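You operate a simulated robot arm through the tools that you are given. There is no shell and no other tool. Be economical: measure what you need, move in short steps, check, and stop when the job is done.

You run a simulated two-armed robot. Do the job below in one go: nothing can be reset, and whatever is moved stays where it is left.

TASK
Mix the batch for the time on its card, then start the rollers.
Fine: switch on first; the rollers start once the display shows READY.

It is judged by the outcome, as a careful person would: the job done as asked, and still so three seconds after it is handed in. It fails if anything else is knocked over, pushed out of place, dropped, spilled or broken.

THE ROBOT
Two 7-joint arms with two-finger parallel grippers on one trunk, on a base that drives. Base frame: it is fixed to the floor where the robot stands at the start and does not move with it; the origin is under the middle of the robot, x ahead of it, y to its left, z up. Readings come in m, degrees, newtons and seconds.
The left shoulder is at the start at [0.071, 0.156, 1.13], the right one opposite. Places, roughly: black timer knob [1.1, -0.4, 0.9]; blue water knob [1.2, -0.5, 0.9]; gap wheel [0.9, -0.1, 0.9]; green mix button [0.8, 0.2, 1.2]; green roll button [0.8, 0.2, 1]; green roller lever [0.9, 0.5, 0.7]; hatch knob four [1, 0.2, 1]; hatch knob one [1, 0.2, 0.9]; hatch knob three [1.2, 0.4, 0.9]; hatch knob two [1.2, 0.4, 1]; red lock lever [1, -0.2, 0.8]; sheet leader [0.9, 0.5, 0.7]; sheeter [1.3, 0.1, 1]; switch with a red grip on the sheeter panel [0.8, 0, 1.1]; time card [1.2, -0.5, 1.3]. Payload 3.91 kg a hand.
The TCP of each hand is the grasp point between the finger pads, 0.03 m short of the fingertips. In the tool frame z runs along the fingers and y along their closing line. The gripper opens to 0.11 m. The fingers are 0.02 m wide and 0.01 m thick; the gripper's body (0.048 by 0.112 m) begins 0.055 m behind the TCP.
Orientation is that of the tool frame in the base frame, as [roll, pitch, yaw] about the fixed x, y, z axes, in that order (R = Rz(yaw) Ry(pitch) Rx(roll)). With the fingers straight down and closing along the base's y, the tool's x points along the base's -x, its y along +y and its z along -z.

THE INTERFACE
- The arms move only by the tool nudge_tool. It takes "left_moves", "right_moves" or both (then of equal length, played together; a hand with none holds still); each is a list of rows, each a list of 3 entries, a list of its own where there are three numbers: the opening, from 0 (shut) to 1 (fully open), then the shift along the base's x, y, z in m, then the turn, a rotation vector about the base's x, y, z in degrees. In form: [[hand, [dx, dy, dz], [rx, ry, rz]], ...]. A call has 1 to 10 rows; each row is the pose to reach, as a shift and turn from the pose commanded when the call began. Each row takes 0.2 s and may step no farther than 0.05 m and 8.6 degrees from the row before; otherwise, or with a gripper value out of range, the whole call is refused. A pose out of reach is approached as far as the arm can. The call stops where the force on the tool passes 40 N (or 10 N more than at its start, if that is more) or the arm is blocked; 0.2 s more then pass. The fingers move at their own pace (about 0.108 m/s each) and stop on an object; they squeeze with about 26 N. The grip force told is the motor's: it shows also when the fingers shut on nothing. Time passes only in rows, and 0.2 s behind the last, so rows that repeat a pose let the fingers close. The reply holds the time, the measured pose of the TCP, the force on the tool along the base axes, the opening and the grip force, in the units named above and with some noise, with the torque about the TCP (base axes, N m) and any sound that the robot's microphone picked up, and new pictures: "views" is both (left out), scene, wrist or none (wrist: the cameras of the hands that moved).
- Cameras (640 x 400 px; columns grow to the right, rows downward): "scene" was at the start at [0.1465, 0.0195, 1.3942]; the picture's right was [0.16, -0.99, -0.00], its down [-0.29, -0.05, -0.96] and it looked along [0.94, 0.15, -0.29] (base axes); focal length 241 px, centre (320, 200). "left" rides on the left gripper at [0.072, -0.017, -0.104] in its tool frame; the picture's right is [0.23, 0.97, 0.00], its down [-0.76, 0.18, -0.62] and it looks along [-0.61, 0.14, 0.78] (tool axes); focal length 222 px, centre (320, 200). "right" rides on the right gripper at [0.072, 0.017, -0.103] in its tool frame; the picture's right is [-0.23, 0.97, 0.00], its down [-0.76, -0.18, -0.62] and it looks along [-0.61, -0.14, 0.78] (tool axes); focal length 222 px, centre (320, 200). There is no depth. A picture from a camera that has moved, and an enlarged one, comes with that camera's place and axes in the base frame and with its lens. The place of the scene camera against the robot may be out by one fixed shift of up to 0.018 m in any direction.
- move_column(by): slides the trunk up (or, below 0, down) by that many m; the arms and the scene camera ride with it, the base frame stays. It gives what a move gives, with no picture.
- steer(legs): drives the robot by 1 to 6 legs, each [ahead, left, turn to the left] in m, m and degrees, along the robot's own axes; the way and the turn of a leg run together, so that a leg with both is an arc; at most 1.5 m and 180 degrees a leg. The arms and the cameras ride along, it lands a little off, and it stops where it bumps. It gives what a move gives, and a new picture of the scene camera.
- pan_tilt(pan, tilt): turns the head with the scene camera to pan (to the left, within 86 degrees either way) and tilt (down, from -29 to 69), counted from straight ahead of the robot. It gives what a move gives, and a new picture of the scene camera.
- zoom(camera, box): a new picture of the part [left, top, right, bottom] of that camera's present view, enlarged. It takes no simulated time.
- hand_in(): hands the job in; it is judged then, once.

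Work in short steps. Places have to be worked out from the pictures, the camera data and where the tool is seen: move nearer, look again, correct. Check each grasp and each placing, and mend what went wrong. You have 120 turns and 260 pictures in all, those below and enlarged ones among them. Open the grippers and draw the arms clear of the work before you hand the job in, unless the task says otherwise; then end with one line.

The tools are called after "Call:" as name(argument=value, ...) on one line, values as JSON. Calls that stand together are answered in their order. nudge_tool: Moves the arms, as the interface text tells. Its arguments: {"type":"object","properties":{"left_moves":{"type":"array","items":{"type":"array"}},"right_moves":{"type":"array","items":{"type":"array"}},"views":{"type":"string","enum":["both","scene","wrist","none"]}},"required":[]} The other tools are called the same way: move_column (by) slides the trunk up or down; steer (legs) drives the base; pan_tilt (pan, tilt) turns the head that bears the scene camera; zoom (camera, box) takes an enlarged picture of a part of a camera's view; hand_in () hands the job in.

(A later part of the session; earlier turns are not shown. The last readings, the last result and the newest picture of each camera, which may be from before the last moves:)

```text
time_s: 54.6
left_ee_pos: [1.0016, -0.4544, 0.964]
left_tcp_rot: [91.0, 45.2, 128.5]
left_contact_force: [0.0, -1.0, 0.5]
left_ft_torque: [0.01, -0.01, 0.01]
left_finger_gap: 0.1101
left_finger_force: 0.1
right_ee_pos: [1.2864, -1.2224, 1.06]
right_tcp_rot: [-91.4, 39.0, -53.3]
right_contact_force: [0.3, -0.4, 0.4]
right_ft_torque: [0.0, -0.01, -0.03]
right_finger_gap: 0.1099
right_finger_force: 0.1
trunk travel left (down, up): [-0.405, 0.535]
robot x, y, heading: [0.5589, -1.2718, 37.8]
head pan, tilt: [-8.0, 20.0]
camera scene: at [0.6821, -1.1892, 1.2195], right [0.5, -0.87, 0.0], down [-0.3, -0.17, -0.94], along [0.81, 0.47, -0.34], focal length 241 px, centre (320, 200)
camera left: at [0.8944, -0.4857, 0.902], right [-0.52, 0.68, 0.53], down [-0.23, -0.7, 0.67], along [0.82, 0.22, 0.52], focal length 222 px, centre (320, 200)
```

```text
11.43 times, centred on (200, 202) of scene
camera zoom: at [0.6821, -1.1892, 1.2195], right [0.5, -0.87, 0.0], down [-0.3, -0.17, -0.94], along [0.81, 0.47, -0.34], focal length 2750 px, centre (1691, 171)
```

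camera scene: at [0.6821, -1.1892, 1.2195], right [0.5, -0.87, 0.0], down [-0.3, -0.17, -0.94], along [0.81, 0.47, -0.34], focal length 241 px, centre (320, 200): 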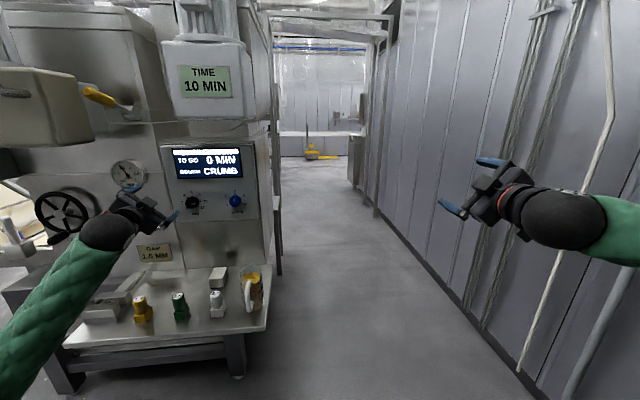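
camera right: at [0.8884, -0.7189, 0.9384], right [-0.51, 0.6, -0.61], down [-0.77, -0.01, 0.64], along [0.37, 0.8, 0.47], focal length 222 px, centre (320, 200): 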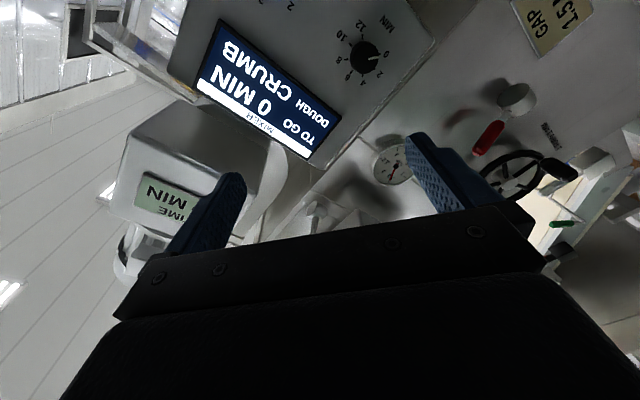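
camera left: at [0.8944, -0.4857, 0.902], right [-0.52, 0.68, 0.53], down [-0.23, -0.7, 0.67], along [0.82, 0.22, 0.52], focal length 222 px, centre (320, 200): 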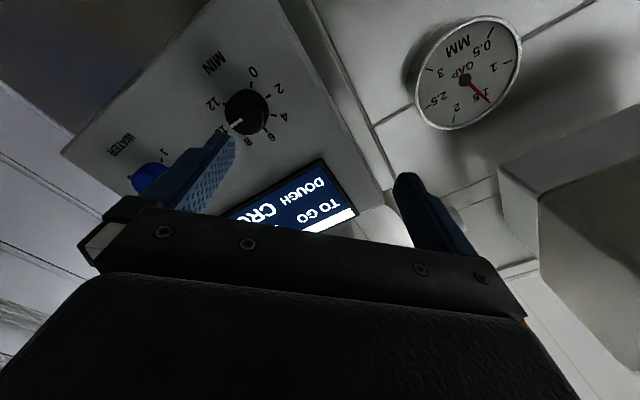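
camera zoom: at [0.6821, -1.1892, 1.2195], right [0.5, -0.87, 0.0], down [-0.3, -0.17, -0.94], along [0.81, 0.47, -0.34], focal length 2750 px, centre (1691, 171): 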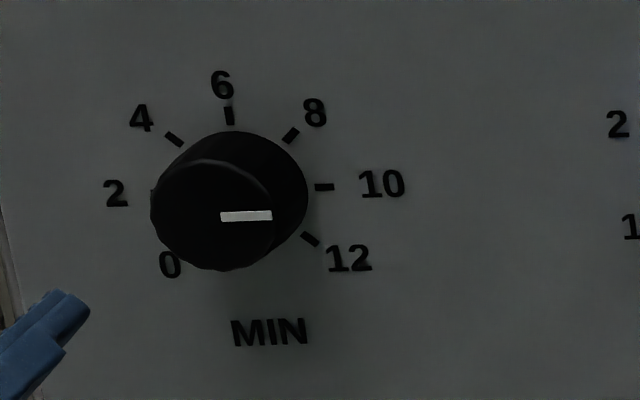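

The pointer lies exactly on 10. Next is MIX, whose green button triangulates to [0.825,0.158,1.167] (ROLL green [0.826,0.157,1.056]). I draw the left hand back, raise the trunk again, and drive around toward the start stance.

Call:
nudge_tool(left_moves=[[1, [-0.03, -0.024, 0.02], [0, 0, 0]], [1, [-0.06, -0.048, 0.04], [0, 0, 0]], [1, [-0.09, -0.072, 0.06], [0, 0, 0]], [1, [-0.11, -0.088, 0.08], [0, 0, 0]]], views="none")

Call:
steer(legs=[[-0.25, 0, 0], [0, 0.55, 0], [0, 0, -38]])

Call:
move_column(by=0.17)

```text
time_s: 55.6
left_ee_pos: [0.8932, -0.5445, 1.0425]
left_tcp_rot: [91.0, 45.1, 128.5]
left_contact_force: [-0.1, -0.2, 0.1]
left_ft_torque: [-0.01, 0.02, -0.01]
left_finger_gap: 0.1099
left_finger_force: 0.1
right_ee_pos: [1.2856, -1.2221, 1.0616]
right_tcp_rot: [-91.4, 39.1, -53.3]
right_contact_force: [0.6, -0.1, 0.1]
right_ft_torque: [0.03, -0.01, 0.04]
right_finger_gap: 0.1098
right_finger_force: 0.1
trunk travel left (down, up): [-0.405, 0.535]
robot x, y, heading: [0.5597, -1.2712, 37.9]
head pan, tilt: [-8.0, 20.0]
```

```text
time_s: 62.0
left_ee_pos: [0.7474, -0.6521, 1.0426]
left_tcp_rot: [91.0, 45.0, 88.2]
left_contact_force: [0.2, -0.1, 0.7]
left_ft_torque: [0.01, -0.03, 0.0]
left_finger_gap: 0.11
left_finger_force: 0.2
right_ee_pos: [0.6103, -1.4237, 1.0609]
right_tcp_rot: [-91.3, 39.1, -93.6]
right_contact_force: [-0.5, 0.2, 0.5]
right_ft_torque: [0.01, 0.04, 0.01]
right_finger_gap: 0.1101
right_finger_force: 0.1
trunk travel left (down, up): [-0.405, 0.535]
robot x, y, heading: [0.0241, -0.9948, -2.3]
head pan, tilt: [-8.0, 20.0]
camera scene: at [0.1679, -1.0062, 1.2195], right [-0.18, -0.98, 0.0], down [-0.34, 0.06, -0.94], along [0.92, -0.17, -0.34], focal length 241 px, centre (320, 200)
```

scene: 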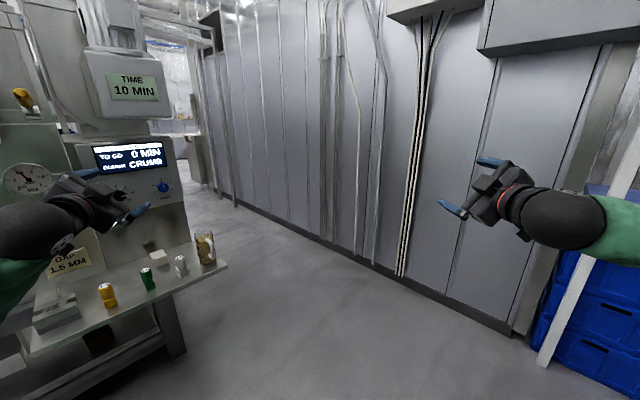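

```text
time_s: 64.0
left_ee_pos: [0.7479, -0.6524, 1.2118]
left_tcp_rot: [91.0, 45.0, 88.3]
left_contact_force: [0.1, 0.2, 0.3]
left_ft_torque: [0.0, 0.01, 0.01]
left_finger_gap: 0.1097
left_finger_force: 0.1
right_ee_pos: [0.6094, -1.4233, 1.2292]
right_tcp_rot: [-91.4, 39.1, -93.5]
right_contact_force: [1.3, 0.1, -0.5]
right_ft_torque: [-0.02, 0.05, -0.02]
right_finger_gap: 0.1102
right_finger_force: 0.0
trunk travel left (down, up): [-0.575, 0.365]
robot x, y, heading: [0.0212, -0.9916, -2.5]
head pan, tilt: [-8.0, 20.0]
```

The trunk is back up. I back off 0.25 m and drive left past the machine front with the hand about 0.25 m clear, then look at the button panel.

Call:
steer(legs=[[-0.26, 0, 2.5], [0, 0.9, 0]])

Call:
pan_tilt(pan=8, tilt=15)

```text
time_s: 70.2
left_ee_pos: [0.4783, 0.2992, 1.2119]
left_tcp_rot: [91.0, 45.1, 90.2]
left_contact_force: [-0.8, 0.0, 0.2]
left_ft_torque: [0.05, 0.01, 0.0]
left_finger_gap: 0.1101
left_finger_force: 0.0
right_ee_pos: [0.3695, -0.4765, 1.2304]
right_tcp_rot: [-91.4, 39.0, -91.5]
right_contact_force: [0.6, -0.3, 0.0]
right_ft_torque: [0.0, -0.03, -0.01]
right_finger_gap: 0.1101
right_finger_force: 0.0
trunk travel left (down, up): [-0.575, 0.365]
robot x, y, heading: [-0.238, -0.0649, -0.2]
head pan, tilt: [-8.0, 20.0]
camera scene: at [-0.0885, -0.0743, 1.3895], right [-0.14, -0.99, 0.0], down [-0.34, 0.05, -0.94], along [0.93, -0.13, -0.34], focal length 241 px, centre (320, 200)
```

scene: 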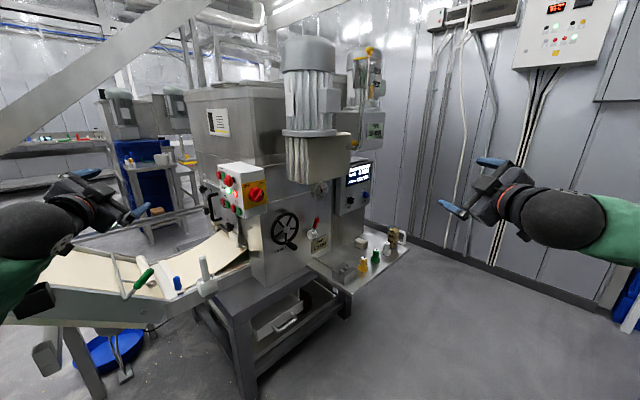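

```text
time_s: 71.0
left_ee_pos: [0.4789, 0.2992, 1.2126]
left_tcp_rot: [91.0, 45.0, 90.3]
left_contact_force: [-0.2, 0.2, -1.1]
left_ft_torque: [0.0, 0.01, 0.0]
left_finger_gap: 0.1101
left_finger_force: 0.1
right_ee_pos: [0.3675, -0.477, 1.2296]
right_tcp_rot: [-91.4, 39.2, -91.5]
right_contact_force: [0.1, 0.2, -0.2]
right_ft_torque: [0.02, 0.01, -0.01]
right_finger_gap: 0.1098
right_finger_force: 0.0
trunk travel left (down, up): [-0.575, 0.365]
robot x, y, heading: [-0.2319, -0.064, -0.1]
head pan, tilt: [8.0, 15.0]
camera scene: at [-0.0881, -0.0491, 1.3976], right [0.13, -0.99, 0.0], down [-0.26, -0.03, -0.97], along [0.96, 0.13, -0.26], focal length 241 px, centre (320, 200)
```

scene: 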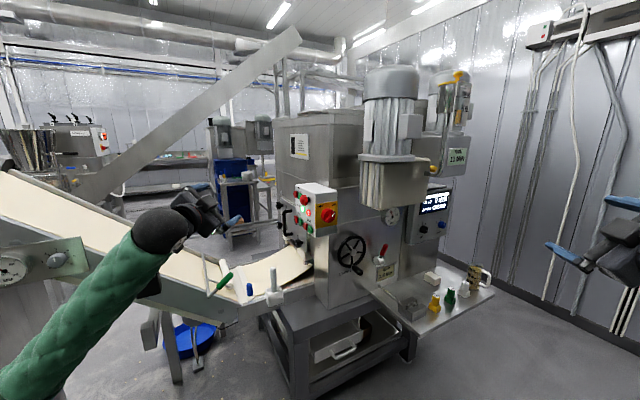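

Call:
zoom(camera="scene", box=[270, 170, 350, 250])

Call:
zoom(camera="scene", box=[400, 180, 470, 250])

```text
5.00 times, centred on (310, 210) of scene
camera zoom: at [-0.0881, -0.0491, 1.3976], right [0.13, -0.99, 0.0], down [-0.26, -0.03, -0.97], along [0.96, 0.13, -0.26], focal length 1203 px, centre (370, 150)
```

zoom: 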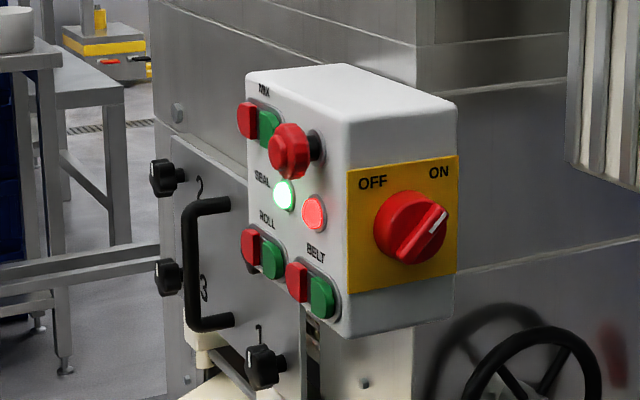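

```text
5.71 times, centred on (435, 215) of scene
camera zoom: at [-0.0881, -0.0491, 1.3976], right [0.13, -0.99, 0.0], down [-0.26, -0.03, -0.97], along [0.96, 0.13, -0.26], focal length 1375 px, centre (-337, 114)
```

zoom: 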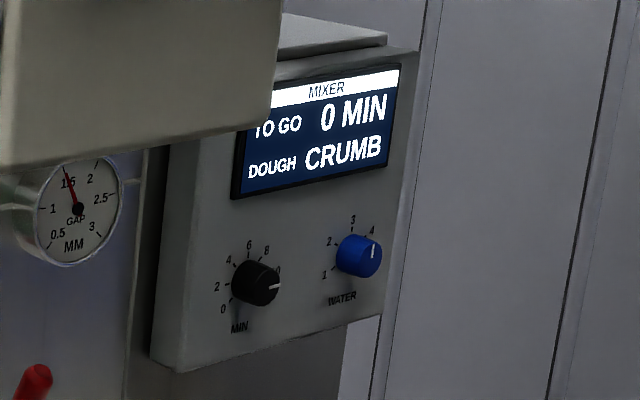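

SEAL lamp is lit green. Now I close the left gripper and yaw the hand −52° so the fingers point square at the button face, still well clear.

Call:
nudge_tool(left_moves=[[0, [0, 0, 0], [0, 0, -7.5]], [0, [0, 0, 0], [0, 0, -15]], [0, [0, 0, 0], [0, 0, -22.5]], [0, [0, 0, 0], [0, 0, -30]], [0, [0, 0, 0], [0, 0, -37.5]], [0, [0, 0, 0], [0, 0, -45]], [0, [0, 0, 0], [0, 0, -51.9]]], views="scene")

```text
time_s: 72.8
left_ee_pos: [0.5508, 0.2129, 1.2152]
left_tcp_rot: [91.2, 45.0, 31.8]
left_contact_force: [-0.4, -0.1, -0.3]
left_ft_torque: [0.0, 0.03, 0.06]
left_finger_gap: 0.0
left_finger_force: 25.5
right_ee_pos: [0.3555, -0.5451, 1.2282]
right_tcp_rot: [-91.5, 39.4, -97.8]
right_contact_force: [-0.4, -0.4, 0.8]
right_ft_torque: [0.0, 0.03, 0.02]
right_finger_gap: 0.1101
right_finger_force: 0.0
trunk travel left (down, up): [-0.575, 0.365]
robot x, y, heading: [-0.196, -0.0621, -6.5]
head pan, tilt: [8.0, 15.0]
stopped in row 7 (left hand): the arm was blocked; the commanded pose is now the measured one
camera scene: at [-0.0521, -0.0693, 1.398], right [0.02, -1.0, -0.01], down [-0.26, 0.0, -0.97], along [0.97, 0.03, -0.26], focal length 241 px, centre (320, 200)
```

scene: 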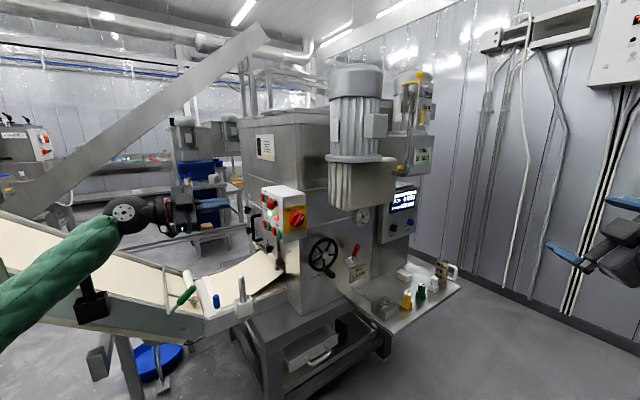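

The arm touched something and pushed the base by 6°. I look left before moving.

Call:
pan_tilt(pan=50, tilt=30)

```text
time_s: 73.9
left_ee_pos: [0.5547, 0.2137, 1.2114]
left_tcp_rot: [91.5, 45.1, 32.3]
left_contact_force: [0.6, 0.0, 0.2]
left_ft_torque: [0.0, -0.01, 0.0]
left_finger_gap: 0.0
left_finger_force: 25.5
right_ee_pos: [0.3576, -0.5462, 1.2228]
right_tcp_rot: [-91.8, 39.6, -98.1]
right_contact_force: [0.0, -0.4, 0.9]
right_ft_torque: [0.02, -0.01, 0.02]
right_finger_gap: 0.1099
right_finger_force: 0.0
trunk travel left (down, up): [-0.575, 0.365]
robot x, y, heading: [-0.2001, -0.0602, -6.5]
head pan, tilt: [50.0, 30.0]
camera scene: at [-0.0769, -0.0102, 1.3734], right [0.69, -0.73, -0.01], down [-0.37, -0.34, -0.87], along [0.63, 0.6, -0.5], focal length 241 px, centre (320, 200)
```

scene: 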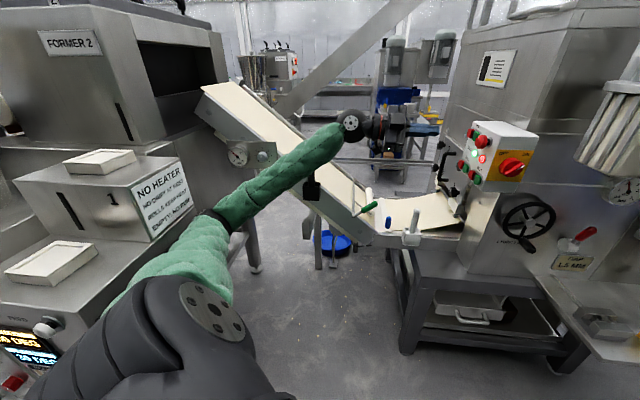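

The elbow met the "NO HEATER" unit on the left; nothing appears displaced. I drive right a little to free it, then raise the trunk so the elbow rides higher.

Call:
steer(legs=[[0, -0.1, 0]])

Call:
move_column(by=0.2)

Call:
pan_tilt(pan=45, tilt=38)

```text
time_s: 75.1
left_ee_pos: [0.5383, 0.128, 1.2127]
left_tcp_rot: [90.9, 45.1, 32.5]
left_contact_force: [0.1, -1.0, 0.4]
left_ft_torque: [0.03, 0.02, -0.03]
left_finger_gap: 0.0
left_finger_force: 26.7
right_ee_pos: [0.348, -0.6327, 1.2289]
right_tcp_rot: [-91.5, 39.1, -97.4]
right_contact_force: [-0.6, -0.3, -1.0]
right_ft_torque: [0.0, -0.01, 0.01]
right_finger_gap: 0.1102
right_finger_force: 0.1
trunk travel left (down, up): [-0.575, 0.365]
robot x, y, heading: [-0.2112, -0.1585, -6.1]
head pan, tilt: [50.0, 30.0]
camera scene: at [-0.0916, -0.0999, 1.3734], right [0.69, -0.72, 0.0], down [-0.36, -0.35, -0.87], along [0.62, 0.6, -0.5], focal length 241 px, centre (320, 200)
```

scene: 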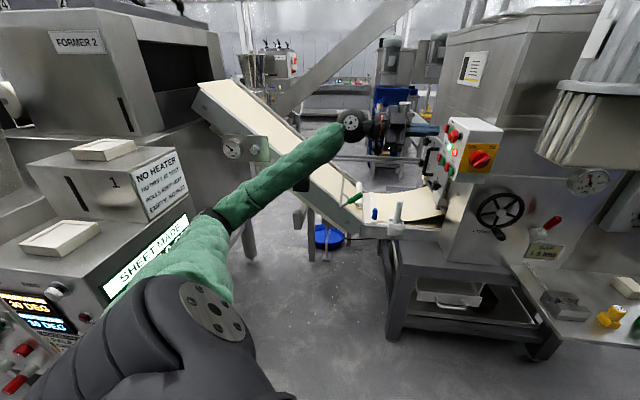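

```text
time_s: 77.2
left_ee_pos: [0.5386, 0.1293, 1.4111]
left_tcp_rot: [90.9, 45.2, 32.5]
left_contact_force: [-0.3, 0.0, -0.6]
left_ft_torque: [0.0, -0.02, -0.02]
left_finger_gap: 0.0
left_finger_force: 26.5
right_ee_pos: [0.3472, -0.6308, 1.4296]
right_tcp_rot: [-91.4, 39.1, -97.3]
right_contact_force: [0.0, -0.4, 0.0]
right_ft_torque: [0.0, -0.01, 0.02]
right_finger_gap: 0.1101
right_finger_force: 0.0
trunk travel left (down, up): [-0.775, 0.165]
robot x, y, heading: [-0.2128, -0.1578, -6.0]
head pan, tilt: [50.0, 30.0]
```

```text
time_s: 77.9
left_ee_pos: [0.5373, 0.1301, 1.4126]
left_tcp_rot: [90.9, 45.2, 32.4]
left_contact_force: [-0.2, -0.7, 0.1]
left_ft_torque: [-0.01, 0.01, -0.02]
left_finger_gap: 0.0
left_finger_force: 26.1
right_ee_pos: [0.3472, -0.6299, 1.4296]
right_tcp_rot: [-91.5, 39.1, -97.4]
right_contact_force: [-0.4, -0.3, -0.4]
right_ft_torque: [0.02, 0.01, 0.01]
right_finger_gap: 0.1103
right_finger_force: 0.0
trunk travel left (down, up): [-0.775, 0.165]
robot x, y, heading: [-0.2103, -0.1582, -5.9]
head pan, tilt: [45.0, 38.0]
camera scene: at [-0.0899, -0.1062, 1.5611], right [0.63, -0.78, 0.0], down [-0.48, -0.39, -0.79], along [0.61, 0.5, -0.62], focal length 241 px, centre (320, 200)
```

scene: 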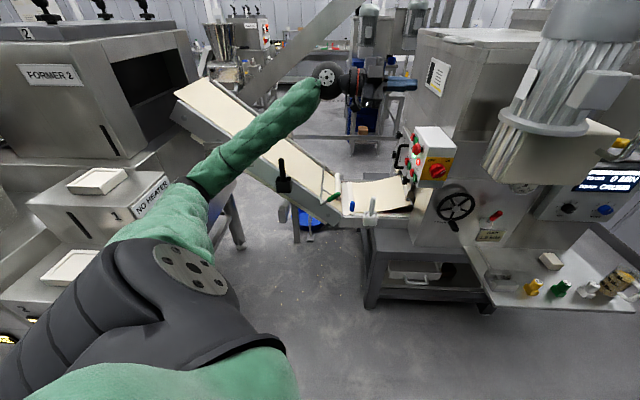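

The elbow is now above the unit. I pitch the left hand 33° down and trim yaw to the button normal, then drive forward 0.2 m with the hand high.

Call:
nudge_tool(left_moves=[[0, [-0.01, 0.02, 0], [6.44, 5.08, 1.5]], [0, [-0.02, 0.04, 0], [12.88, 10.16, 3]], [0, [-0.03, 0.06, 0], [19.3, 15.2, 4.5]], [0, [-0.04, 0.08, 0], [25.8, 20.3, 6]]], views="none")

Call:
steer(legs=[[0.2, 0, 0]])

```text
time_s: 78.9
left_ee_pos: [0.4973, 0.2112, 1.4109]
left_tcp_rot: [134.3, 37.7, 68.1]
left_contact_force: [0.4, 0.0, -0.2]
left_ft_torque: [0.0, 0.0, -0.04]
left_finger_gap: 0.0
left_finger_force: 26.0
right_ee_pos: [0.3465, -0.6302, 1.429]
right_tcp_rot: [-91.5, 39.1, -97.4]
right_contact_force: [-1.2, 0.3, 0.3]
right_ft_torque: [-0.01, -0.01, -0.03]
right_finger_gap: 0.11
right_finger_force: 0.0
trunk travel left (down, up): [-0.775, 0.165]
robot x, y, heading: [-0.2079, -0.1591, -5.9]
head pan, tilt: [45.0, 38.0]
```

```text
time_s: 80.5
left_ee_pos: [0.6942, 0.188, 1.4117]
left_tcp_rot: [134.3, 37.9, 67.9]
left_contact_force: [0.3, 0.2, 0.0]
left_ft_torque: [0.03, -0.06, -0.03]
left_finger_gap: 0.0003
left_finger_force: 25.8
right_ee_pos: [0.541, -0.6538, 1.4297]
right_tcp_rot: [-91.4, 39.1, -97.7]
right_contact_force: [0.2, -0.7, -1.0]
right_ft_torque: [0.02, 0.02, 0.01]
right_finger_gap: 0.1099
right_finger_force: 0.1
trunk travel left (down, up): [-0.775, 0.165]
robot x, y, heading: [-0.0137, -0.1809, -6.1]
head pan, tilt: [45.0, 38.0]
camera scene: at [0.1064, -0.1281, 1.5611], right [0.63, -0.78, 0.0], down [-0.48, -0.38, -0.79], along [0.61, 0.49, -0.62], focal length 241 px, centre (320, 200)
```

scene: 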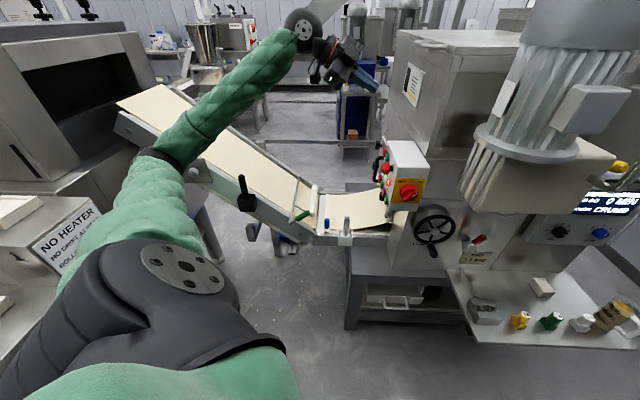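

Fingers point at azimuth −53°, 33° down. I lower the hand to button height about 0.14 m off the face and look.

Call:
nudge_tool(left_moves=[[0, [0.015, 0.035, 0], [0, 0, 0]], [0, [0.025, 0.075, -0.02], [0, 0, 0]], [0, [0.029, 0.1, -0.055], [0, 0, 0]], [0, [0.029, 0.1, -0.1], [0, 0, 0]], [0, [0.029, 0.1, -0.145], [0, 0, 0]], [0, [0.029, 0.1, -0.19], [0, 0, 0]], [0, [0.029, 0.1, -0.228], [0, 0, 0]]])

Call:
zoom(camera="scene", box=[350, 110, 450, 230])

```text
time_s: 82.1
left_ee_pos: [0.7256, 0.2881, 1.183]
left_tcp_rot: [134.2, 37.9, 67.9]
left_contact_force: [-0.6, -1.0, 1.0]
left_ft_torque: [0.01, -0.05, 0.01]
left_finger_gap: 0.0
left_finger_force: 26.3
right_ee_pos: [0.5403, -0.653, 1.4304]
right_tcp_rot: [-91.4, 39.1, -97.6]
right_contact_force: [-0.9, 0.0, -0.3]
right_ft_torque: [0.03, -0.02, -0.01]
right_finger_gap: 0.11
right_finger_force: 0.1
trunk travel left (down, up): [-0.775, 0.165]
robot x, y, heading: [-0.0156, -0.1786, -6.3]
head pan, tilt: [45.0, 38.0]
camera scene: at [0.1059, -0.1276, 1.5611], right [0.62, -0.78, 0.0], down [-0.48, -0.38, -0.79], along [0.61, 0.49, -0.62], focal length 241 px, centre (320, 200)
camera left: at [0.68, 0.4087, 1.1854], right [0.86, 0.31, 0.41], down [-0.4, -0.12, 0.91], along [0.33, -0.94, 0.02], focal length 222 px, centre (320, 200)
```

scene: 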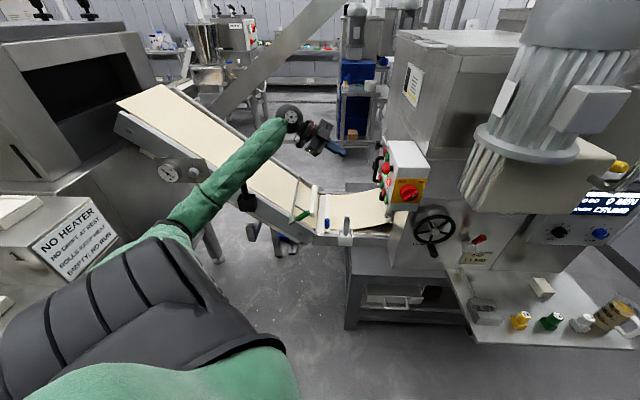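
left: 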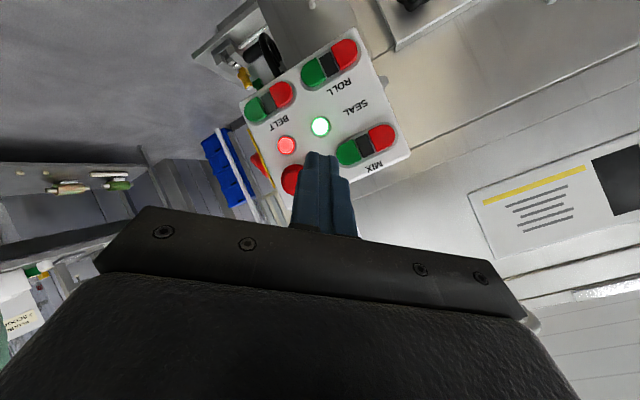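

```text
3.33 times, centred on (400, 170) of scene
camera zoom: at [0.1059, -0.1276, 1.5611], right [0.62, -0.78, 0.0], down [-0.48, -0.38, -0.79], along [0.61, 0.49, -0.62], focal length 802 px, centre (53, 300)
```

zoom: 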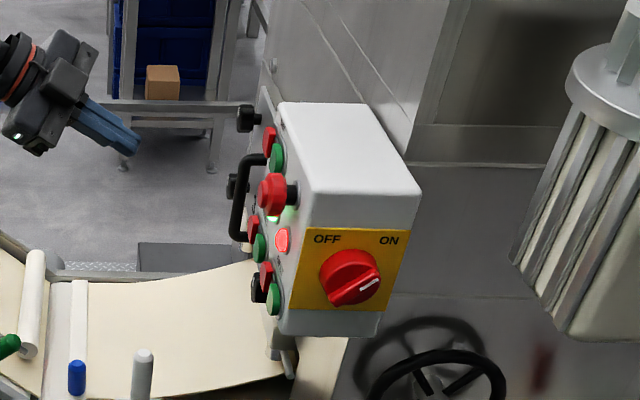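

The wrist view puts MIX green at about [0.828,0.161,1.152] and shows the fingertips well. I move to 5 cm before it.

Call:
nudge_tool(left_moves=[[0, [0.02, -0.022, -0.01], [0, 0, 0]], [0, [0.038, -0.045, -0.0215], [0, 0, 0]], [0, [0.056, -0.068, -0.0215], [0, 0, 0]]], views="wrist")

Call:
zoom(camera="left", box=[220, 40, 440, 200])

```text
time_s: 82.9
left_ee_pos: [0.7799, 0.2191, 1.1618]
left_tcp_rot: [134.2, 37.8, 67.9]
left_contact_force: [0.2, -0.6, -0.7]
left_ft_torque: [0.02, -0.01, 0.02]
left_finger_gap: 0.0
left_finger_force: 26.4
right_ee_pos: [0.5419, -0.6536, 1.4292]
right_tcp_rot: [-91.6, 39.0, -97.6]
right_contact_force: [0.3, -0.6, 0.3]
right_ft_torque: [0.0, 0.0, -0.02]
right_finger_gap: 0.1103
right_finger_force: 0.0
trunk travel left (down, up): [-0.775, 0.165]
robot x, y, heading: [-0.0167, -0.1819, -6.6]
head pan, tilt: [45.0, 38.0]
camera left: at [0.7334, 0.3391, 1.1647], right [0.86, 0.31, 0.41], down [-0.4, -0.12, 0.91], along [0.33, -0.94, 0.02], focal length 222 px, centre (320, 200)
```

left: 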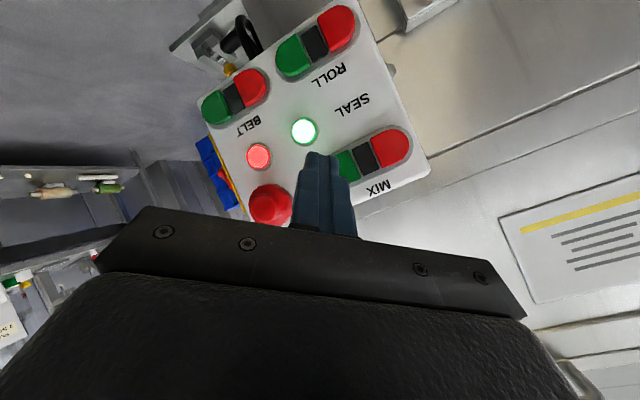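

```text
2.50 times, centred on (330, 120) of left
camera zoom: at [0.7334, 0.3391, 1.1647], right [0.86, 0.31, 0.41], down [-0.4, -0.12, 0.91], along [0.33, -0.94, 0.02], focal length 555 px, centre (295, 400)
```

zoom: 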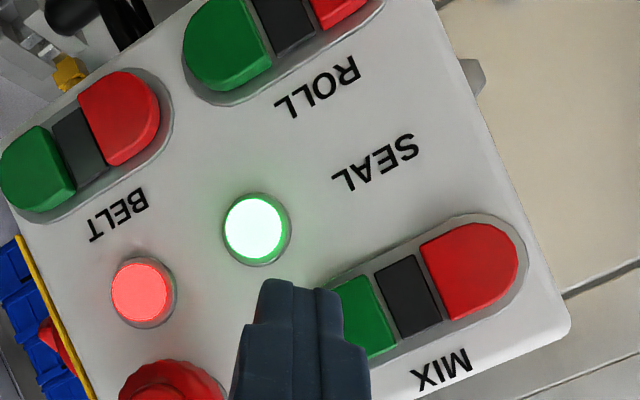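

Fingertips line up with the MIX green button. I push slowly along the face normal.

Call:
nudge_tool(left_moves=[[0, [0.0124, -0.0157, -0.004], [0, 0, 0]], [0, [0.0217, -0.0275, -0.004], [0, 0, 0]], [0, [0.0254, -0.0322, -0.004], [0, 0, 0]], [0, [0.0285, -0.0361, -0.004], [0, 0, 0]], [0, [0.0316, -0.04, -0.004], [0, 0, 0]]], views="both")

Call:
zoom(camera="left", box=[220, 40, 440, 200])

```text
time_s: 84.1
left_ee_pos: [0.8106, 0.18, 1.1577]
left_tcp_rot: [134.2, 37.9, 67.8]
left_contact_force: [-1.4, 1.7, -1.9]
left_ft_torque: [0.05, 0.06, 0.01]
left_finger_gap: 0.0
left_finger_force: 26.7
right_ee_pos: [0.5404, -0.6515, 1.4307]
right_tcp_rot: [-91.5, 39.1, -97.6]
right_contact_force: [-0.6, 0.1, 0.0]
right_ft_torque: [-0.02, -0.02, 0.0]
right_finger_gap: 0.11
right_finger_force: 0.1
trunk travel left (down, up): [-0.775, 0.165]
robot x, y, heading: [-0.0208, -0.1796, -6.5]
head pan, tilt: [45.0, 38.0]
heard: click
camera scene: at [0.1056, -0.1275, 1.561], right [0.63, -0.78, 0.0], down [-0.48, -0.39, -0.79], along [0.61, 0.49, -0.62], focal length 241 px, centre (320, 200)
camera left: at [0.7646, 0.3008, 1.1603], right [0.86, 0.31, 0.41], down [-0.4, -0.12, 0.91], along [0.33, -0.94, 0.02], focal length 222 px, centre (320, 200)
```

scene: 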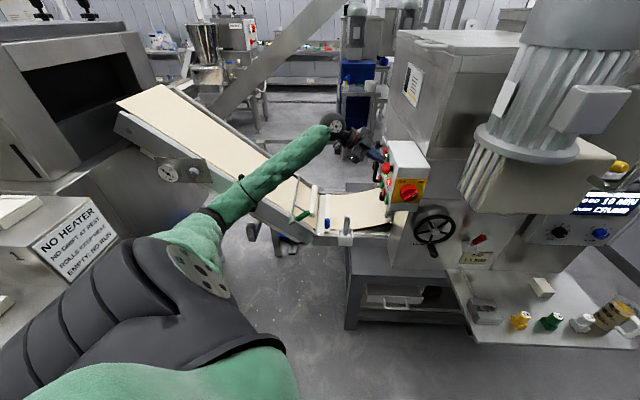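
left: 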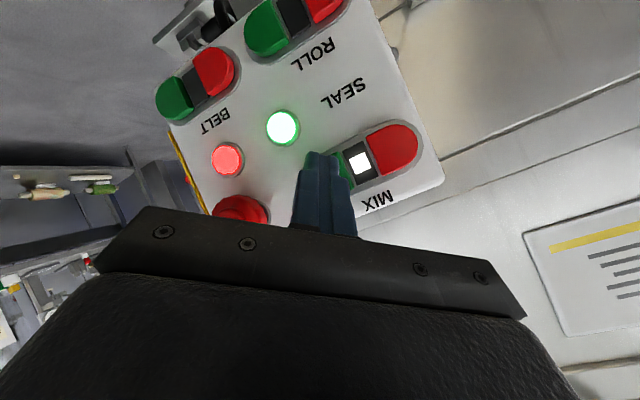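

```text
2.50 times, centred on (330, 120) of left
camera zoom: at [0.7646, 0.3008, 1.1603], right [0.86, 0.31, 0.41], down [-0.4, -0.12, 0.91], along [0.33, -0.94, 0.02], focal length 555 px, centre (295, 400)
```

zoom: 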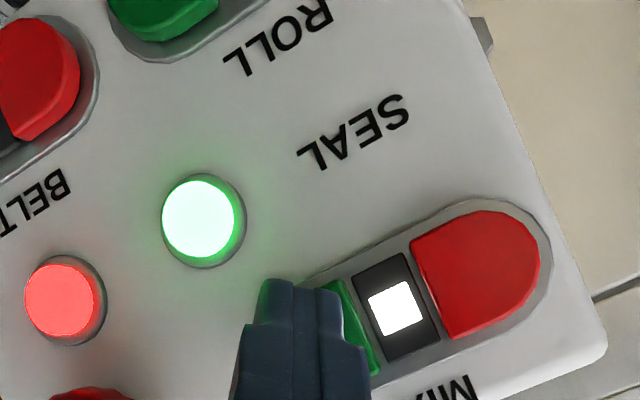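

Click heard, MIX lamp lit, display shows 10 MIN. I retract 7 cm and read the display.

Call:
nudge_tool(left_moves=[[0, [-0.0217, 0.0275, 0], [0, 0, 0]], [0, [-0.0434, 0.055, 0], [0, 0, 0]], [0, [-0.05, 0.062, 0], [0, 0, 0]]], views="none")

Call:
pan_tilt(pan=15, tilt=25)

Call:
zoom(camera="scene", box=[400, 150, 540, 270])

```text
time_s: 84.9
left_ee_pos: [0.7604, 0.2373, 1.1602]
left_tcp_rot: [134.3, 38.0, 67.8]
left_contact_force: [-0.1, -0.8, -0.3]
left_ft_torque: [-0.03, -0.01, 0.02]
left_finger_gap: 0.0
left_finger_force: 25.8
right_ee_pos: [0.541, -0.6546, 1.4295]
right_tcp_rot: [-91.5, 39.1, -97.7]
right_contact_force: [-0.1, 1.0, 0.6]
right_ft_torque: [0.03, -0.01, 0.0]
right_finger_gap: 0.11
right_finger_force: 0.1
trunk travel left (down, up): [-0.775, 0.165]
robot x, y, heading: [-0.0124, -0.1801, -6.5]
head pan, tilt: [45.0, 38.0]
```

```text
time_s: 85.8
left_ee_pos: [0.7594, 0.2381, 1.1598]
left_tcp_rot: [134.3, 37.8, 67.9]
left_contact_force: [0.0, -0.2, -0.2]
left_ft_torque: [0.01, 0.03, -0.01]
left_finger_gap: 0.0
left_finger_force: 25.8
right_ee_pos: [0.5409, -0.6535, 1.4303]
right_tcp_rot: [-91.5, 39.1, -97.6]
right_contact_force: [-0.1, 0.3, -0.3]
right_ft_torque: [-0.01, 0.01, 0.0]
right_finger_gap: 0.1101
right_finger_force: 0.1
trunk travel left (down, up): [-0.775, 0.165]
robot x, y, heading: [-0.0149, -0.1795, -6.3]
head pan, tilt: [15.0, 25.0]
camera scene: at [0.1294, -0.1679, 1.5813], right [0.15, -0.99, 0.0], down [-0.42, -0.06, -0.91], along [0.9, 0.14, -0.42], focal length 241 px, centre (320, 200)
```

scene: 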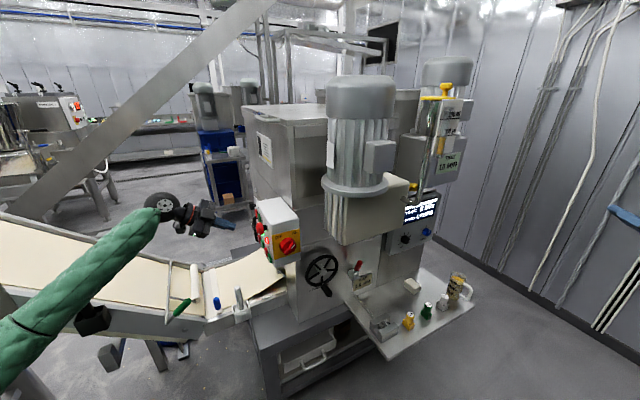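

```text
3.33 times, centred on (470, 210) of scene
camera zoom: at [0.1294, -0.1679, 1.5813], right [0.15, -0.99, 0.0], down [-0.42, -0.06, -0.91], along [0.9, 0.14, -0.42], focal length 802 px, centre (-180, 167)
```

zoom: 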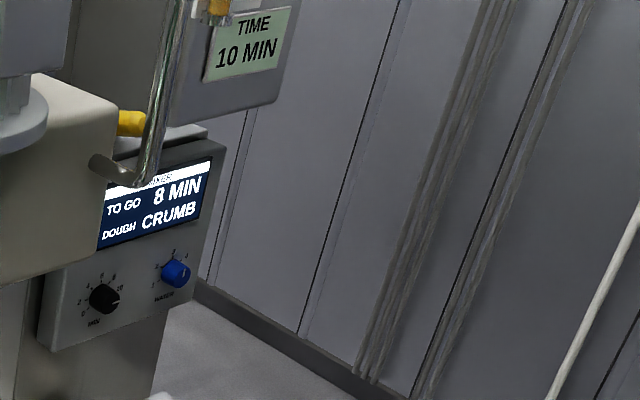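

TO GO counts down (8 MIN), about one per second. While it runs, I lower the left hand 0.108 m to the ROLL button height, staying off the face.

Call:
nudge_tool(left_moves=[[0, [0, 0, -0.03], [0, 0, 0]], [0, [0, 0, -0.06], [0, 0, 0]], [0, [0, 0, -0.09], [0, 0, 0]], [0, [0, 0, -0.108], [0, 0, 0]], [0, [0, 0, -0.108], [0, 0, 0]]], views="wrist")

Call:
zoom(camera="left", box=[220, 40, 440, 200])

Call:
zoom(camera="scene", box=[380, 170, 460, 250])

```text
time_s: 87.0
left_ee_pos: [0.7596, 0.2414, 1.0493]
left_tcp_rot: [134.1, 38.0, 67.9]
left_contact_force: [-0.1, -0.2, 0.3]
left_ft_torque: [-0.01, -0.02, -0.04]
left_finger_gap: 0.0
left_finger_force: 26.2
right_ee_pos: [0.5402, -0.6529, 1.4307]
right_tcp_rot: [-91.5, 39.0, -97.6]
right_contact_force: [-0.9, -0.5, 0.5]
right_ft_torque: [0.0, 0.03, 0.0]
right_finger_gap: 0.11
right_finger_force: 0.1
trunk travel left (down, up): [-0.775, 0.165]
robot x, y, heading: [-0.0146, -0.1812, -6.1]
head pan, tilt: [15.0, 25.0]
camera left: at [0.7143, 0.361, 1.0534], right [0.86, 0.31, 0.41], down [-0.4, -0.12, 0.91], along [0.33, -0.94, 0.02], focal length 222 px, centre (320, 200)
```

left: 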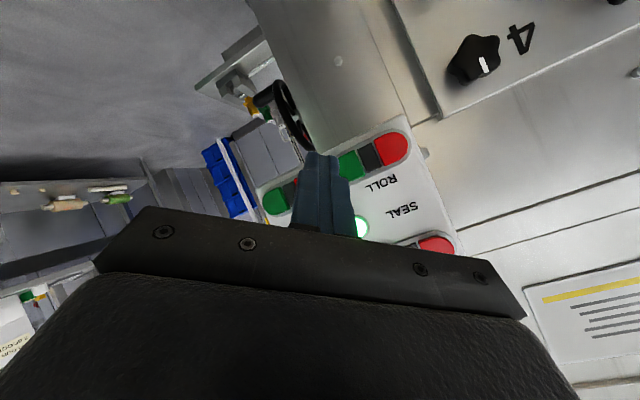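

```text
2.50 times, centred on (330, 120) of left
camera zoom: at [0.7143, 0.361, 1.0534], right [0.86, 0.31, 0.41], down [-0.4, -0.12, 0.91], along [0.33, -0.94, 0.02], focal length 555 px, centre (295, 400)
```

zoom: 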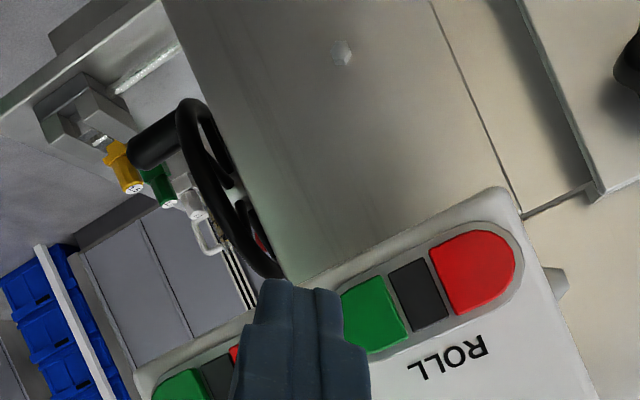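

```text
5.00 times, centred on (420, 210) of scene
camera zoom: at [0.1292, -0.1682, 1.5814], right [0.15, -0.99, 0.0], down [-0.42, -0.06, -0.91], along [0.9, 0.14, -0.42], focal length 1203 px, centre (-180, 150)
```

zoom: 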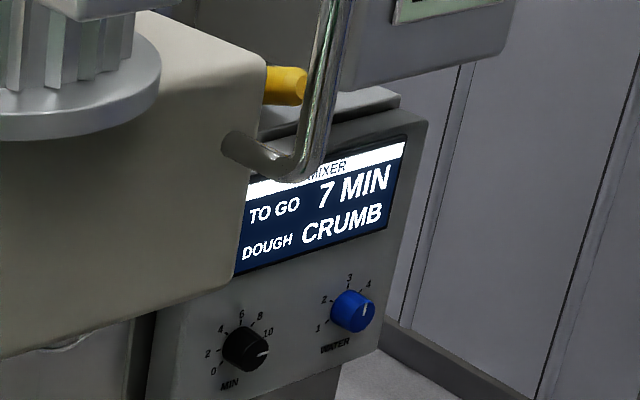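

TO GO 7 MIN. I wait in place, without extra pictures, for the count to finish.

Call:
nudge_tool(left_moves=[[0, [0, 0, 0], [0, 0, 0]], [0, [0, 0, 0], [0, 0, 0]], [0, [0, 0, 0], [0, 0, 0]], [0, [0, 0, 0], [0, 0, 0]], [0, [0, 0, 0], [0, 0, 0]], [0, [0, 0, 0], [0, 0, 0]], [0, [0, 0, 0], [0, 0, 0]], [0, [0, 0, 0], [0, 0, 0]], [0, [0, 0, 0], [0, 0, 0]], [0, [0, 0, 0], [0, 0, 0]]], views="none")

Call:
nudge_tool(left_moves=[[0, [0, 0, 0], [0, 0, 0]], [0, [0, 0, 0], [0, 0, 0]], [0, [0, 0, 0], [0, 0, 0]], [0, [0, 0, 0], [0, 0, 0]], [0, [0, 0, 0], [0, 0, 0]], [0, [0, 0, 0], [0, 0, 0]], [0, [0, 0, 0], [0, 0, 0]], [0, [0, 0, 0], [0, 0, 0]], [0, [0, 0, 0], [0, 0, 0]], [0, [0, 0, 0], [0, 0, 0]]], views="none")

Call:
nudge_tool(left_moves=[[0, [0, 0, 0], [0, 0, 0]], [0, [0, 0, 0], [0, 0, 0]], [0, [0, 0, 0], [0, 0, 0]], [0, [0, 0, 0], [0, 0, 0]], [0, [0, 0, 0], [0, 0, 0]], [0, [0, 0, 0], [0, 0, 0]], [0, [0, 0, 0], [0, 0, 0]], [0, [0, 0, 0], [0, 0, 0]], [0, [0, 0, 0], [0, 0, 0]], [0, [0, 0, 0], [0, 0, 0]]], views="none")

Call:
zoom(camera="scene", box=[380, 170, 460, 250])

```text
time_s: 89.2
left_ee_pos: [0.761, 0.2414, 1.0509]
left_tcp_rot: [134.2, 37.9, 67.9]
left_contact_force: [0.7, -0.4, 0.2]
left_ft_torque: [-0.02, 0.0, -0.01]
left_finger_gap: 0.0
left_finger_force: 26.0
right_ee_pos: [0.5404, -0.6534, 1.4289]
right_tcp_rot: [-91.6, 39.2, -97.6]
right_contact_force: [-0.2, 0.5, 0.0]
right_ft_torque: [0.01, 0.0, 0.01]
right_finger_gap: 0.1101
right_finger_force: 0.0
trunk travel left (down, up): [-0.775, 0.165]
robot x, y, heading: [-0.0164, -0.1783, -5.9]
head pan, tilt: [15.0, 25.0]
```

```text
time_s: 91.5
left_ee_pos: [0.7588, 0.2404, 1.051]
left_tcp_rot: [134.2, 38.0, 67.8]
left_contact_force: [-0.4, -0.6, 0.3]
left_ft_torque: [-0.01, 0.02, 0.01]
left_finger_gap: 0.0
left_finger_force: 26.1
right_ee_pos: [0.5404, -0.6529, 1.4308]
right_tcp_rot: [-91.4, 39.2, -97.7]
right_contact_force: [-0.8, 0.5, 0.7]
right_ft_torque: [0.01, 0.01, 0.0]
right_finger_gap: 0.1098
right_finger_force: 0.0
trunk travel left (down, up): [-0.775, 0.165]
robot x, y, heading: [-0.0161, -0.1797, -6.3]
head pan, tilt: [15.0, 25.0]
```

```text
time_s: 93.7
left_ee_pos: [0.7599, 0.2395, 1.0506]
left_tcp_rot: [134.1, 37.9, 67.9]
left_contact_force: [-0.6, 0.1, -0.5]
left_ft_torque: [-0.01, 0.04, 0.01]
left_finger_gap: 0.0003
left_finger_force: 25.8
right_ee_pos: [0.541, -0.6528, 1.429]
right_tcp_rot: [-91.6, 39.0, -97.5]
right_contact_force: [0.0, -0.2, 1.3]
right_ft_torque: [-0.02, 0.04, 0.01]
right_finger_gap: 0.11
right_finger_force: 0.0
trunk travel left (down, up): [-0.775, 0.165]
robot x, y, heading: [-0.0172, -0.1791, -6.2]
head pan, tilt: [15.0, 25.0]
```

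```text
5.00 times, centred on (420, 210) of scene
camera zoom: at [0.1293, -0.168, 1.5814], right [0.15, -0.99, 0.0], down [-0.42, -0.06, -0.91], along [0.9, 0.14, -0.42], focal length 1203 px, centre (-180, 150)
```

zoom: 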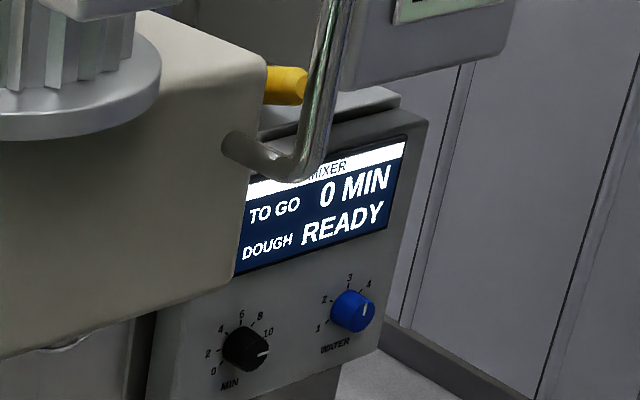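

Display: DOUGH READY. I press the ROLL green button with the same slow push.

Call:
nudge_tool(left_moves=[[0, [0.022, -0.025, -0.003], [0, 0, 0]], [0, [0.04, -0.046, -0.003], [0, 0, 0]], [0, [0.0462, -0.0528, -0.003], [0, 0, 0]], [0, [0.0493, -0.0567, -0.003], [0, 0, 0]], [0, [0.0523, -0.0606, -0.003], [0, 0, 0]]], views="wrist")

Call:
zoom(camera="left", box=[220, 40, 440, 200])

```text
time_s: 94.8
left_ee_pos: [0.8136, 0.182, 1.0472]
left_tcp_rot: [134.2, 37.9, 67.9]
left_contact_force: [-1.7, 1.6, -1.0]
left_ft_torque: [0.01, 0.03, -0.02]
left_finger_gap: 0.0
left_finger_force: 25.7
right_ee_pos: [0.5406, -0.6534, 1.4295]
right_tcp_rot: [-91.4, 39.0, -97.5]
right_contact_force: [-0.3, 0.5, -0.2]
right_ft_torque: [0.0, -0.03, 0.04]
right_finger_gap: 0.1099
right_finger_force: 0.0
trunk travel left (down, up): [-0.775, 0.165]
robot x, y, heading: [-0.0119, -0.1814, -6.3]
head pan, tilt: [15.0, 25.0]
heard: click
camera left: at [0.7678, 0.3021, 1.0502], right [0.86, 0.31, 0.41], down [-0.4, -0.12, 0.91], along [0.33, -0.94, 0.02], focal length 222 px, centre (320, 200)
```

left: 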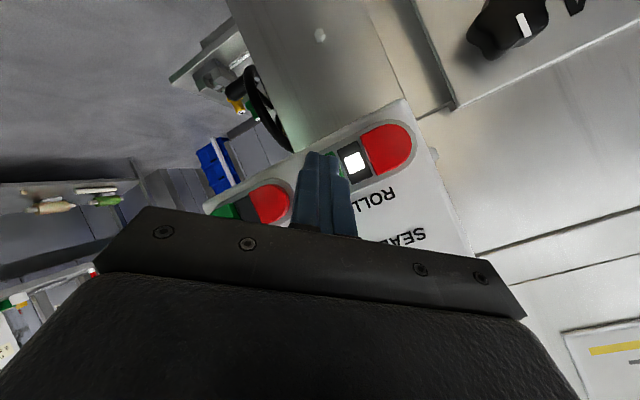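

```text
2.50 times, centred on (330, 120) of left
camera zoom: at [0.7678, 0.3021, 1.0502], right [0.86, 0.31, 0.41], down [-0.4, -0.12, 0.91], along [0.33, -0.94, 0.02], focal length 555 px, centre (295, 400)
```

zoom: 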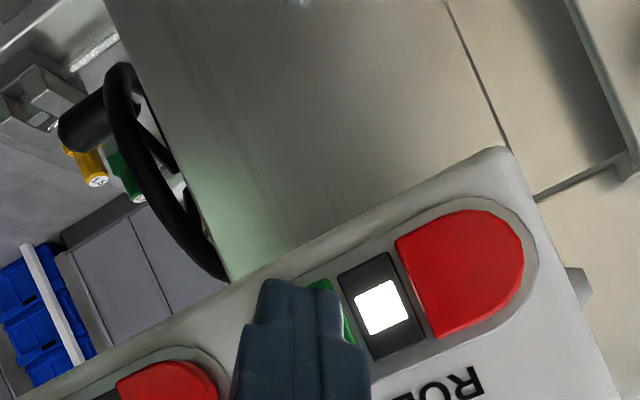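

Click heard and the ROLL lamp is lit. I retract the hand along the normal, open it, raise it clear and look.

Call:
nudge_tool(left_moves=[[0, [-0.022, 0.0275, 0], [0, 0, 0]], [0, [-0.0434, 0.055, 0], [0, 0, 0]], [0, [-0.065, 0.082, 0], [0, 0, 0]], [0.3, [-0.085, 0.1, 0.03], [0, 0, 0]], [0.7, [-0.1, 0.1, 0.07], [0, 0, 0]], [1, [-0.12, 0.1, 0.11], [0, 0, 0]], [1, [-0.14, 0.1, 0.15], [0, 0, 0]], [1, [-0.15, 0.1, 0.19], [0, 0, 0]]], views="scene")

Call:
zoom(camera="scene", box=[150, 180, 330, 340])

Call:
zoom(camera="scene", box=[380, 170, 460, 250])

```text
time_s: 96.7
left_ee_pos: [0.6601, 0.2794, 1.2384]
left_tcp_rot: [134.3, 37.9, 67.8]
left_contact_force: [1.0, 0.1, 0.0]
left_ft_torque: [0.0, 0.01, -0.01]
left_finger_gap: 0.1101
left_finger_force: 0.0
right_ee_pos: [0.5406, -0.6532, 1.4297]
right_tcp_rot: [-91.6, 39.1, -97.7]
right_contact_force: [-0.1, 0.0, 0.1]
right_ft_torque: [-0.02, 0.0, -0.01]
right_finger_gap: 0.1098
right_finger_force: 0.0
trunk travel left (down, up): [-0.775, 0.165]
robot x, y, heading: [-0.0172, -0.1832, -6.6]
head pan, tilt: [15.0, 25.0]
camera scene: at [0.1293, -0.1685, 1.5813], right [0.15, -0.99, 0.0], down [-0.42, -0.06, -0.91], along [0.9, 0.14, -0.42], focal length 241 px, centre (320, 200)
```

scene: 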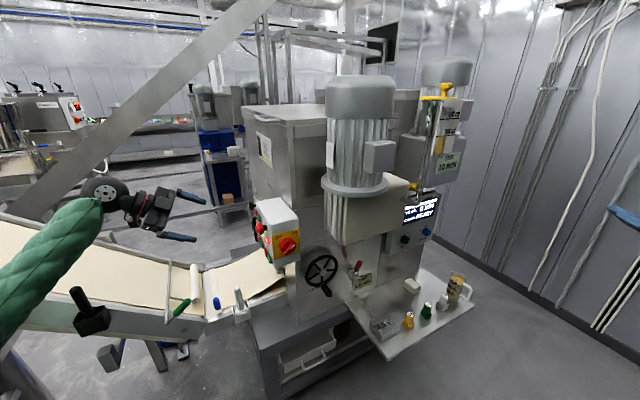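

```text
2.50 times, centred on (240, 260) of scene
camera zoom: at [0.1293, -0.1685, 1.5813], right [0.15, -0.99, 0.0], down [-0.42, -0.06, -0.91], along [0.9, 0.14, -0.42], focal length 602 px, centre (520, 50)
```

zoom: 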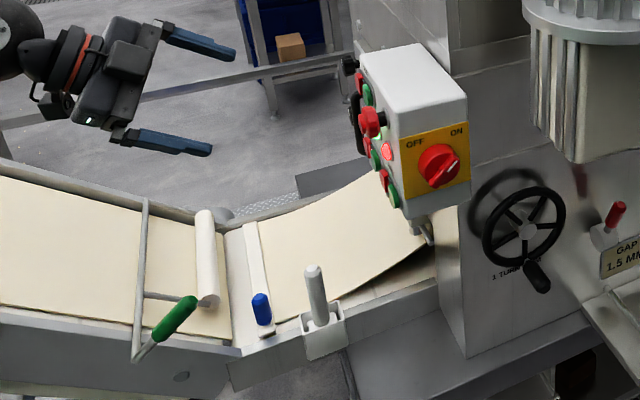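

```text
5.00 times, centred on (420, 210) of scene
camera zoom: at [0.1293, -0.1685, 1.5813], right [0.15, -0.99, 0.0], down [-0.42, -0.06, -0.91], along [0.9, 0.14, -0.42], focal length 1203 px, centre (-180, 150)
```

zoom: 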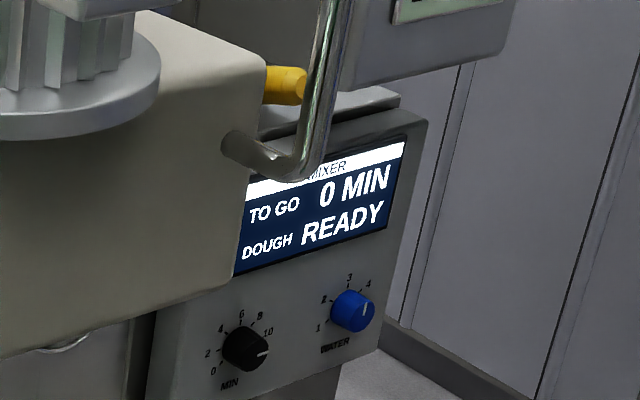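

I check that the ROLL lamp is still lit and the left side undisturbed.

Call:
zoom(camera="left", box=[120, 0, 520, 240])

Call:
pan_tilt(pan=75, tilt=35)

```text
1.60 times, centred on (320, 120) of left
camera zoom: at [0.6151, 0.4012, 1.2414], right [0.86, 0.31, 0.41], down [-0.39, -0.12, 0.91], along [0.33, -0.94, 0.02], focal length 355 px, centre (320, 328)
```

zoom: 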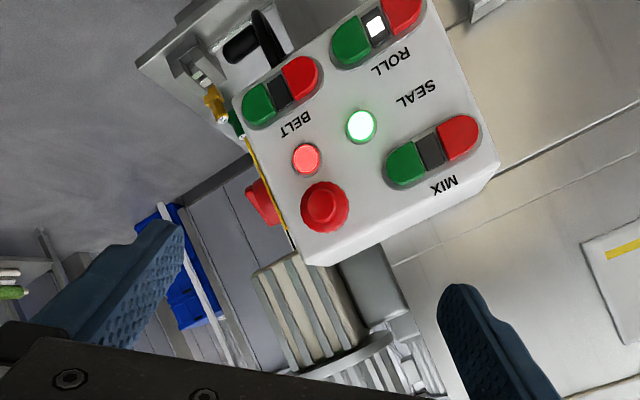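

```text
time_s: 98.0
left_ee_pos: [0.6606, 0.2817, 1.2382]
left_tcp_rot: [134.2, 37.8, 67.9]
left_contact_force: [-0.2, -0.2, 0.2]
left_ft_torque: [-0.02, 0.02, -0.02]
left_finger_gap: 0.11
left_finger_force: 0.1
right_ee_pos: [0.5408, -0.6537, 1.4291]
right_tcp_rot: [-91.6, 39.1, -97.7]
right_contact_force: [0.3, 0.5, -0.1]
right_ft_torque: [0.04, 0.03, 0.03]
right_finger_gap: 0.1103
right_finger_force: 0.1
trunk travel left (down, up): [-0.775, 0.165]
robot x, y, heading: [-0.0142, -0.1823, -6.4]
head pan, tilt: [75.0, 35.0]
camera scene: at [0.0703, -0.0997, 1.5657], right [0.93, -0.36, 0.0], down [-0.21, -0.53, -0.82], along [0.3, 0.76, -0.57], focal length 241 px, centre (320, 200)
```

scene: 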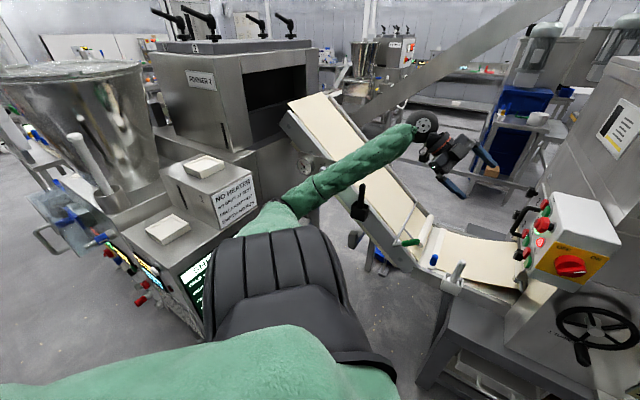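

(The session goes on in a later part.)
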